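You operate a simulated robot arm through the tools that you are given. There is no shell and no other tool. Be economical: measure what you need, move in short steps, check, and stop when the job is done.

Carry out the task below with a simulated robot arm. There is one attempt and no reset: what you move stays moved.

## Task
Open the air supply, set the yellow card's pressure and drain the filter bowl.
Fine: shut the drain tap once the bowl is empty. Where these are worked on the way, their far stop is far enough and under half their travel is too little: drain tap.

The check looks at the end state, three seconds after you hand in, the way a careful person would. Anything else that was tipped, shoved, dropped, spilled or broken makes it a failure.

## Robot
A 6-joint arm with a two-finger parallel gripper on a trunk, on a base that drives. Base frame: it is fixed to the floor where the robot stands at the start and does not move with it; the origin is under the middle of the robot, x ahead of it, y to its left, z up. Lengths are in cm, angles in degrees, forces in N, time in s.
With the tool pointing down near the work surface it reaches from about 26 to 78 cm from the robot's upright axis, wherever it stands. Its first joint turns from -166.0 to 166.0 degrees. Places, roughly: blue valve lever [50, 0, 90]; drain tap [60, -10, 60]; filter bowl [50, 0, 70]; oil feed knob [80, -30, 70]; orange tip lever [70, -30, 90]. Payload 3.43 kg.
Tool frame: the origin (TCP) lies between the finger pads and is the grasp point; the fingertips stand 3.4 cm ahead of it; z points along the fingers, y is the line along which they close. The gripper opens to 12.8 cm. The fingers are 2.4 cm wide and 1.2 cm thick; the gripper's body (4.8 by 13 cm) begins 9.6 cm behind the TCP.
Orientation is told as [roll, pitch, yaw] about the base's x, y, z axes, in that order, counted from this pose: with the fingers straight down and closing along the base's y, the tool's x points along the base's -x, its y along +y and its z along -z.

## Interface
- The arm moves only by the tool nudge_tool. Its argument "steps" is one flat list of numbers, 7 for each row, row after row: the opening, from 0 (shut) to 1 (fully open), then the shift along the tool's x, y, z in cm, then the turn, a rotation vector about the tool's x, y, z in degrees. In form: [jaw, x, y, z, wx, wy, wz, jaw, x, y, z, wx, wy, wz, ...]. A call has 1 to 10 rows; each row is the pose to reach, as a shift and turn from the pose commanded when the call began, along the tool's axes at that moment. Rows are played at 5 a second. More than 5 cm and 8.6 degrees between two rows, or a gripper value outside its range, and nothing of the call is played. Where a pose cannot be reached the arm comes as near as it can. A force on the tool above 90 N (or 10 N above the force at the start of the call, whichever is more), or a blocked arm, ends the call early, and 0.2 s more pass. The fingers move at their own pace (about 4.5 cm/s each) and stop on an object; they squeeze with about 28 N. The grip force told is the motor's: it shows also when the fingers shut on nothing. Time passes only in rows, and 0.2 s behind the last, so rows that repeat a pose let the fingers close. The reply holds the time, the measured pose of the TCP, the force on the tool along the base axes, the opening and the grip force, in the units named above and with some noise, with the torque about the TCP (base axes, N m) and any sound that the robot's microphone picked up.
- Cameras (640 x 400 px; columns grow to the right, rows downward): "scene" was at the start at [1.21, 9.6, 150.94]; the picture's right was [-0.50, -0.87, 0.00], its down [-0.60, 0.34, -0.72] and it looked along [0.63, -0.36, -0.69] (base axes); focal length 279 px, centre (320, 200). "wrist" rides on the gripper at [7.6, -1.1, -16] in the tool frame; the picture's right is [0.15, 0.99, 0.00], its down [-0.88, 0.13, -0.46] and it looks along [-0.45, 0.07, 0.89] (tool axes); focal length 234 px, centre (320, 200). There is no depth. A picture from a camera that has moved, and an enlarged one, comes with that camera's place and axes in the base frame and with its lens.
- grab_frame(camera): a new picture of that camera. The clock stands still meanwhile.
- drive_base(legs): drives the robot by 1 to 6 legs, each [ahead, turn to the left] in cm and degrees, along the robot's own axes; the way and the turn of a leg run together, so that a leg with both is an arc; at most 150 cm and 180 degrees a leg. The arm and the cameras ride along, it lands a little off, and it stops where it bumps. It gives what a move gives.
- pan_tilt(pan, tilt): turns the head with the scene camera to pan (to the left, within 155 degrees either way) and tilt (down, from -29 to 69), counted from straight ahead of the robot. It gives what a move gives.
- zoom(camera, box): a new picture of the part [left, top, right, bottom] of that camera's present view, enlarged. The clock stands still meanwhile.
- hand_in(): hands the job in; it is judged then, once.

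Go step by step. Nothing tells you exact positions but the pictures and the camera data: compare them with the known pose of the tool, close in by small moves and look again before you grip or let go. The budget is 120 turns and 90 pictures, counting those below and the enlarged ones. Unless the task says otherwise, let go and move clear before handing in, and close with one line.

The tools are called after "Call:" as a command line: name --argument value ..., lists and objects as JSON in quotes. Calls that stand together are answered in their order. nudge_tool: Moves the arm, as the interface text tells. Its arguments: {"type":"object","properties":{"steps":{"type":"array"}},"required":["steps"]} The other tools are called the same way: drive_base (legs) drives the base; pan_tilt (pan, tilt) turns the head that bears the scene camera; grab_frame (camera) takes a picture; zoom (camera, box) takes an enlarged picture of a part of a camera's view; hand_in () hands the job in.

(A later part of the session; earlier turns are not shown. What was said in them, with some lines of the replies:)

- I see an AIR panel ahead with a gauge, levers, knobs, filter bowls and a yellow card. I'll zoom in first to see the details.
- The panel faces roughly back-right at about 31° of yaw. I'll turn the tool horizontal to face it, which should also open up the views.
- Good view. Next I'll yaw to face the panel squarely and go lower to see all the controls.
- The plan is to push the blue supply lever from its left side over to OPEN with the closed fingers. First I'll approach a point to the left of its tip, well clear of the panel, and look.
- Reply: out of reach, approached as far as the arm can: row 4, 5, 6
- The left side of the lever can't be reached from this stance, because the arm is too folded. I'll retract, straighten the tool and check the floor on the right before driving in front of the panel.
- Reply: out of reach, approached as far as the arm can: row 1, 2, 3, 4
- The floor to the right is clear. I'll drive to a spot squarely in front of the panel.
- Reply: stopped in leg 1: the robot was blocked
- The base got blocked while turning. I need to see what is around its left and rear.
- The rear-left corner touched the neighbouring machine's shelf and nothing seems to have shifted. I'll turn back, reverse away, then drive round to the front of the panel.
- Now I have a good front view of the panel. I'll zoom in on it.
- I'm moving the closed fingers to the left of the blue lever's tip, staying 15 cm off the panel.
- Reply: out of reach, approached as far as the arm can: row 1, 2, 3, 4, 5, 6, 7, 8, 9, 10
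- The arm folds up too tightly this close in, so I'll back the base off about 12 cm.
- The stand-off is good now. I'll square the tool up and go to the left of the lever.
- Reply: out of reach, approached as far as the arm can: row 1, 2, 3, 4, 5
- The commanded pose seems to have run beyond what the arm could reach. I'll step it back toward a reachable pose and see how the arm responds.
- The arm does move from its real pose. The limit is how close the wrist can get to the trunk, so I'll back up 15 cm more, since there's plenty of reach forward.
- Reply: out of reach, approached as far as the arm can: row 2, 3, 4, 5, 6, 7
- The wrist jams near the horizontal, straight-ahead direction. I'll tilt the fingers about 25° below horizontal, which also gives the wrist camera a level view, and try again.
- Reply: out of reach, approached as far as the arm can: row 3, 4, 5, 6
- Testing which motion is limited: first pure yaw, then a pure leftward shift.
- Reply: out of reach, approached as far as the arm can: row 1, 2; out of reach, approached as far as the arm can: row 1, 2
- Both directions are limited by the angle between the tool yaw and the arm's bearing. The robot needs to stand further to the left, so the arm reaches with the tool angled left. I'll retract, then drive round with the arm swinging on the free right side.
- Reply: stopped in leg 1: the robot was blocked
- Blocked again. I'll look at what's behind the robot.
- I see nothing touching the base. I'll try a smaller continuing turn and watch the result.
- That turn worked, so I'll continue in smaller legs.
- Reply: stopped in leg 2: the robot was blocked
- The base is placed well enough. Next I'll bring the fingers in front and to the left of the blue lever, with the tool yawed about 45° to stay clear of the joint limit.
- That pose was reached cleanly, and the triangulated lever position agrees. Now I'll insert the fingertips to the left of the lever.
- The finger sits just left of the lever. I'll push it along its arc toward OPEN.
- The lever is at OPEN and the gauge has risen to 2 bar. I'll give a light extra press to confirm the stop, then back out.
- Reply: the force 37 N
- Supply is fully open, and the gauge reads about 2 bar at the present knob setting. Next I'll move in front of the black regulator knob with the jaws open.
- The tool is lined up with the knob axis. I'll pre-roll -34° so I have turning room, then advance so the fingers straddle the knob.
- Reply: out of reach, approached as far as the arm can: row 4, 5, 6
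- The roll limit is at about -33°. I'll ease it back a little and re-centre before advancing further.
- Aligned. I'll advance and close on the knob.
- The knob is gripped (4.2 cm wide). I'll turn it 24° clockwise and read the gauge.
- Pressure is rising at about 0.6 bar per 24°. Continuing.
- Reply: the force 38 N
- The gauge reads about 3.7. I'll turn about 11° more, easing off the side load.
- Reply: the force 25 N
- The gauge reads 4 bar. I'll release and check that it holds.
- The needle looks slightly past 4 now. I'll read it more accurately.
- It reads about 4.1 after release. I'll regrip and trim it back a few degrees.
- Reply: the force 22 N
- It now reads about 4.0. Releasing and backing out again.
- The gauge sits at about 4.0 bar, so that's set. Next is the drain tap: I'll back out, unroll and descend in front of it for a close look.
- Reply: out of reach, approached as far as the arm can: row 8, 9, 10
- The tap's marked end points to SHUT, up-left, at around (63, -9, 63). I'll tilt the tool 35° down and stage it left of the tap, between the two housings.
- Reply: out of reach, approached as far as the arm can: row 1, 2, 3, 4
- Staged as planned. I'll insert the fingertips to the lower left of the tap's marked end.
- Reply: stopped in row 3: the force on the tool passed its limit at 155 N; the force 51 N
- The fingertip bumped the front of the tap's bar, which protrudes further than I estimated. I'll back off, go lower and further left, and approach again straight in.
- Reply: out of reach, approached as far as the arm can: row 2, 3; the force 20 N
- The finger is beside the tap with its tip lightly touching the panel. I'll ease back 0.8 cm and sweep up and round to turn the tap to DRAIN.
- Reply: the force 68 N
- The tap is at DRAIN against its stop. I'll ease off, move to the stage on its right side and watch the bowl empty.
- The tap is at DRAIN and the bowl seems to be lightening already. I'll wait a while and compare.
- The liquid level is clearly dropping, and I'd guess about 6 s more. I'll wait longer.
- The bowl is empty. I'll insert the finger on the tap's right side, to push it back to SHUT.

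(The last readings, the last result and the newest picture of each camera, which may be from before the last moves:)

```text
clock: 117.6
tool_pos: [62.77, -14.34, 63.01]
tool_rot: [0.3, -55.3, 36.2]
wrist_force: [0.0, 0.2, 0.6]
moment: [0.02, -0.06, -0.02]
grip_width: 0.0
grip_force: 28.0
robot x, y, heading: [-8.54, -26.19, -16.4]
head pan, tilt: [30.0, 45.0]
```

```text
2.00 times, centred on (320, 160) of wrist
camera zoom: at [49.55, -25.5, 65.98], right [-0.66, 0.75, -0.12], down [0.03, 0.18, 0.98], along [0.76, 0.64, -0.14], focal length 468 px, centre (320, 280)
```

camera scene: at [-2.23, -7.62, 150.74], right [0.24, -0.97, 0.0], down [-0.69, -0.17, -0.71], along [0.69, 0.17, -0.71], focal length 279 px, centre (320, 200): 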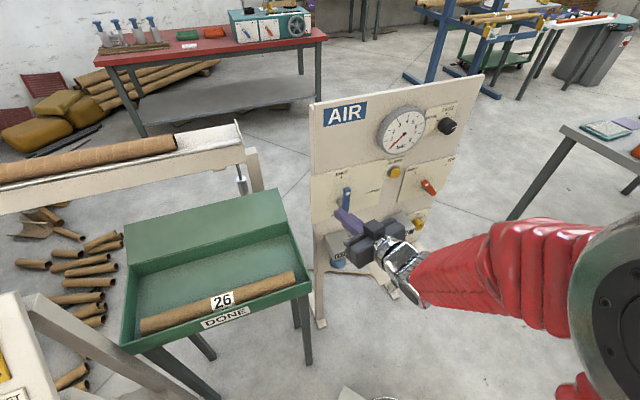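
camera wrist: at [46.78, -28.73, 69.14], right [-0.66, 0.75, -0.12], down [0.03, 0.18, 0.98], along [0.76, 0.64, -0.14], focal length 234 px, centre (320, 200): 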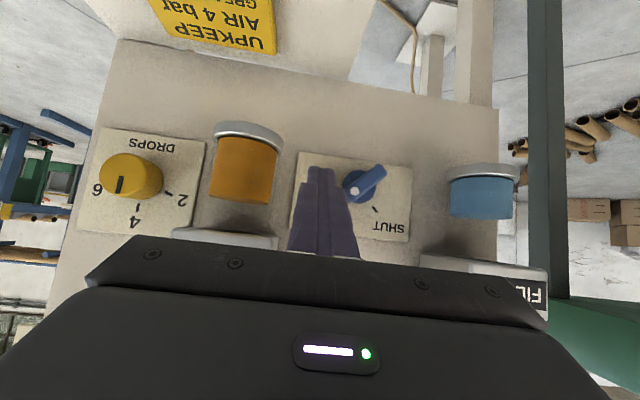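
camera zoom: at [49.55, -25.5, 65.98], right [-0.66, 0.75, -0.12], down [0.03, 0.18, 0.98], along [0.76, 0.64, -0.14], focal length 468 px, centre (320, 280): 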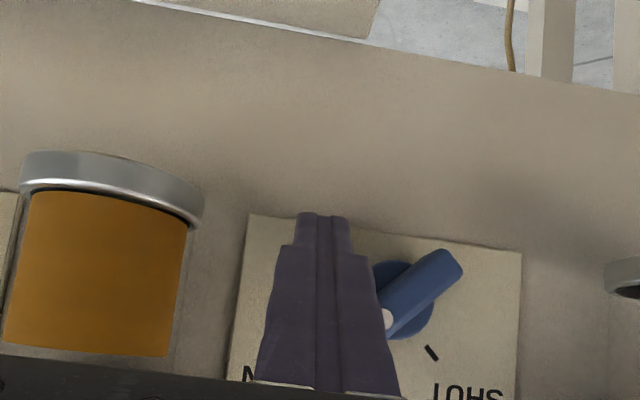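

Call:
nudge_tool --steps '[0, -0.68, 0.51, -0.42, 0, 0, 0, 0, -1.75, 0.72, -1.16, 0, 0, 0, 0, -2.61, 1.58, -1.66, 0, 0, 0, 0, -3.28, 1.94, -2.09, 0, 0, 0, 0, -3.82, 2.83, -2.35, 0, 0, 0, 0, -3.92, 3.33, -2.37, 0, 0, 0]'

Call:
zoom --camera "wrist" --box '[180, 60, 460, 260]'

```text
clock: 119.0
tool_pos: [61.0, -11.56, 67.87]
tool_rot: [0.4, -55.2, 36.0]
wrist_force: [2.7, -6.0, 0.9]
moment: [-0.16, -0.04, -0.1]
grip_width: 0.01
grip_force: 28.0
robot x, y, heading: [-8.98, -26.35, -16.4]
head pan, tilt: [30.0, 45.0]
```

```text
2.00 times, centred on (320, 160) of wrist
camera zoom: at [47.72, -22.71, 70.62], right [-0.65, 0.75, -0.12], down [0.03, 0.18, 0.98], along [0.76, 0.64, -0.14], focal length 468 px, centre (320, 280)
```

zoom: 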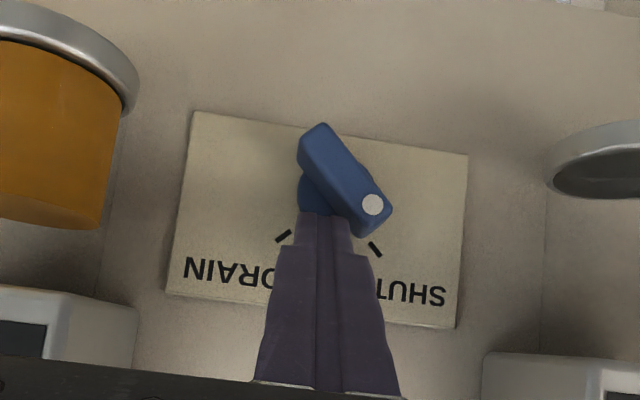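

The tap is back at its SHUT angle. I'll press lightly more to confirm the stop.

Call:
nudge_tool --steps '[0, 0, 0.3, 0, 0, 0, 0, 0, 0, 0.5, 0, 0, 0, 0]'

Call:
nudge_tool --steps '[0, 0, -0.8, 0, 0, 0, 0, 0, -0.3, -0.8, -3, 0, 0, 0, 0, -1, -0.8, -7, 0, 0, 0, 0, -2, -0.8, -11, 0, 0, 0, 0, -4, -1.5, -15, 0, 0, 0]'

Call:
grab_frame --camera "wrist"

Call:
zoom --camera "scene" --box '[300, 90, 460, 290]'

```text
clock: 119.6
tool_pos: [60.9, -11.41, 67.84]
tool_rot: [0.3, -55.3, 35.8]
wrist_force: [19.3, -33.6, 2.4]
moment: [-0.93, -0.61, -0.8]
grip_width: 0.0
grip_force: 27.9
robot x, y, heading: [-8.64, -26.48, -16.0]
head pan, tilt: [30.0, 45.0]
```

```text
clock: 120.8
tool_pos: [53.4, -18.31, 79.62]
tool_rot: [0.4, -55.2, 36.2]
wrist_force: [-0.3, -0.3, 0.5]
moment: [-0.02, -0.03, 0.01]
grip_width: 0.0
grip_force: 28.2
robot x, y, heading: [-8.79, -26.6, -16.3]
head pan, tilt: [30.0, 45.0]
```

```text
14 pictures are left
camera wrist: at [40.18, -29.48, 82.4], right [-0.66, 0.75, -0.12], down [0.03, 0.18, 0.98], along [0.75, 0.64, -0.14], focal length 234 px, centre (320, 200)
```

wrist: 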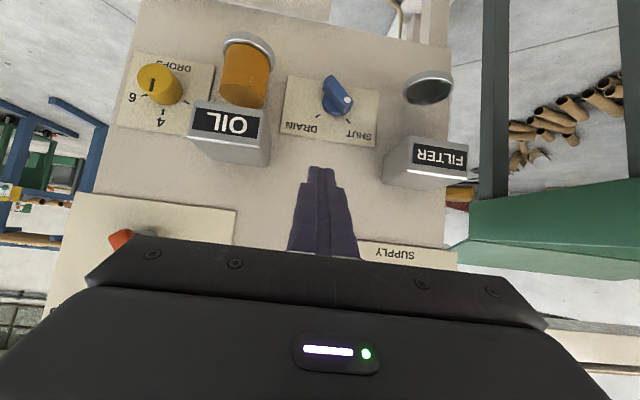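

```text
2.00 times, centred on (380, 190) of scene
camera zoom: at [-2.19, -7.64, 150.75], right [0.24, -0.97, 0.0], down [-0.69, -0.17, -0.71], along [0.69, 0.17, -0.71], focal length 558 px, centre (200, 220)
```

zoom: 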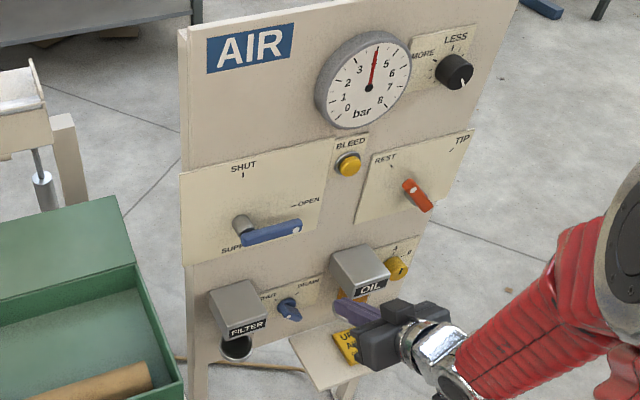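

Supply is open, the bowl empty and the tap shut. One last gauge check.

Call:
zoom --camera "scene" --box '[385, 105, 425, 145]'

```text
10.00 times, centred on (405, 125) of scene
camera zoom: at [-2.19, -7.64, 150.75], right [0.24, -0.97, 0.0], down [-0.69, -0.17, -0.71], along [0.69, 0.17, -0.71], focal length 2792 px, centre (-530, 950)
```

zoom: 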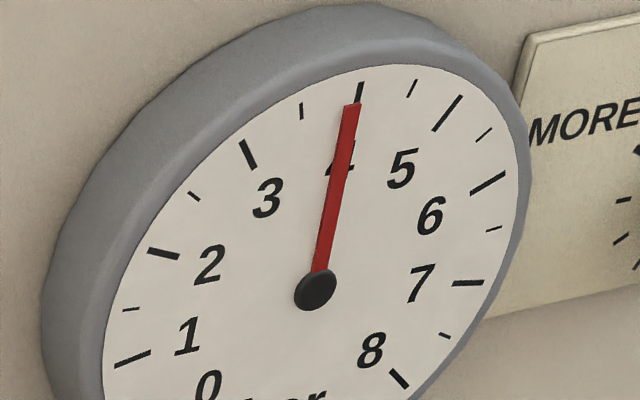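

The gauge holds at 4 bar and the arm is clear of the panel, so I'm handing in.

Call:
hand_in

```text
The job is handed in.
```

The air supply is open, the pressure reads 4 bar on the gauge, the filter bowl is drained and the drain tap is shut again. On the way the base touched a neighbouring machine's shelf and a fingertip bumped the tap (the stop recorded 155 N); neither left visible damage.
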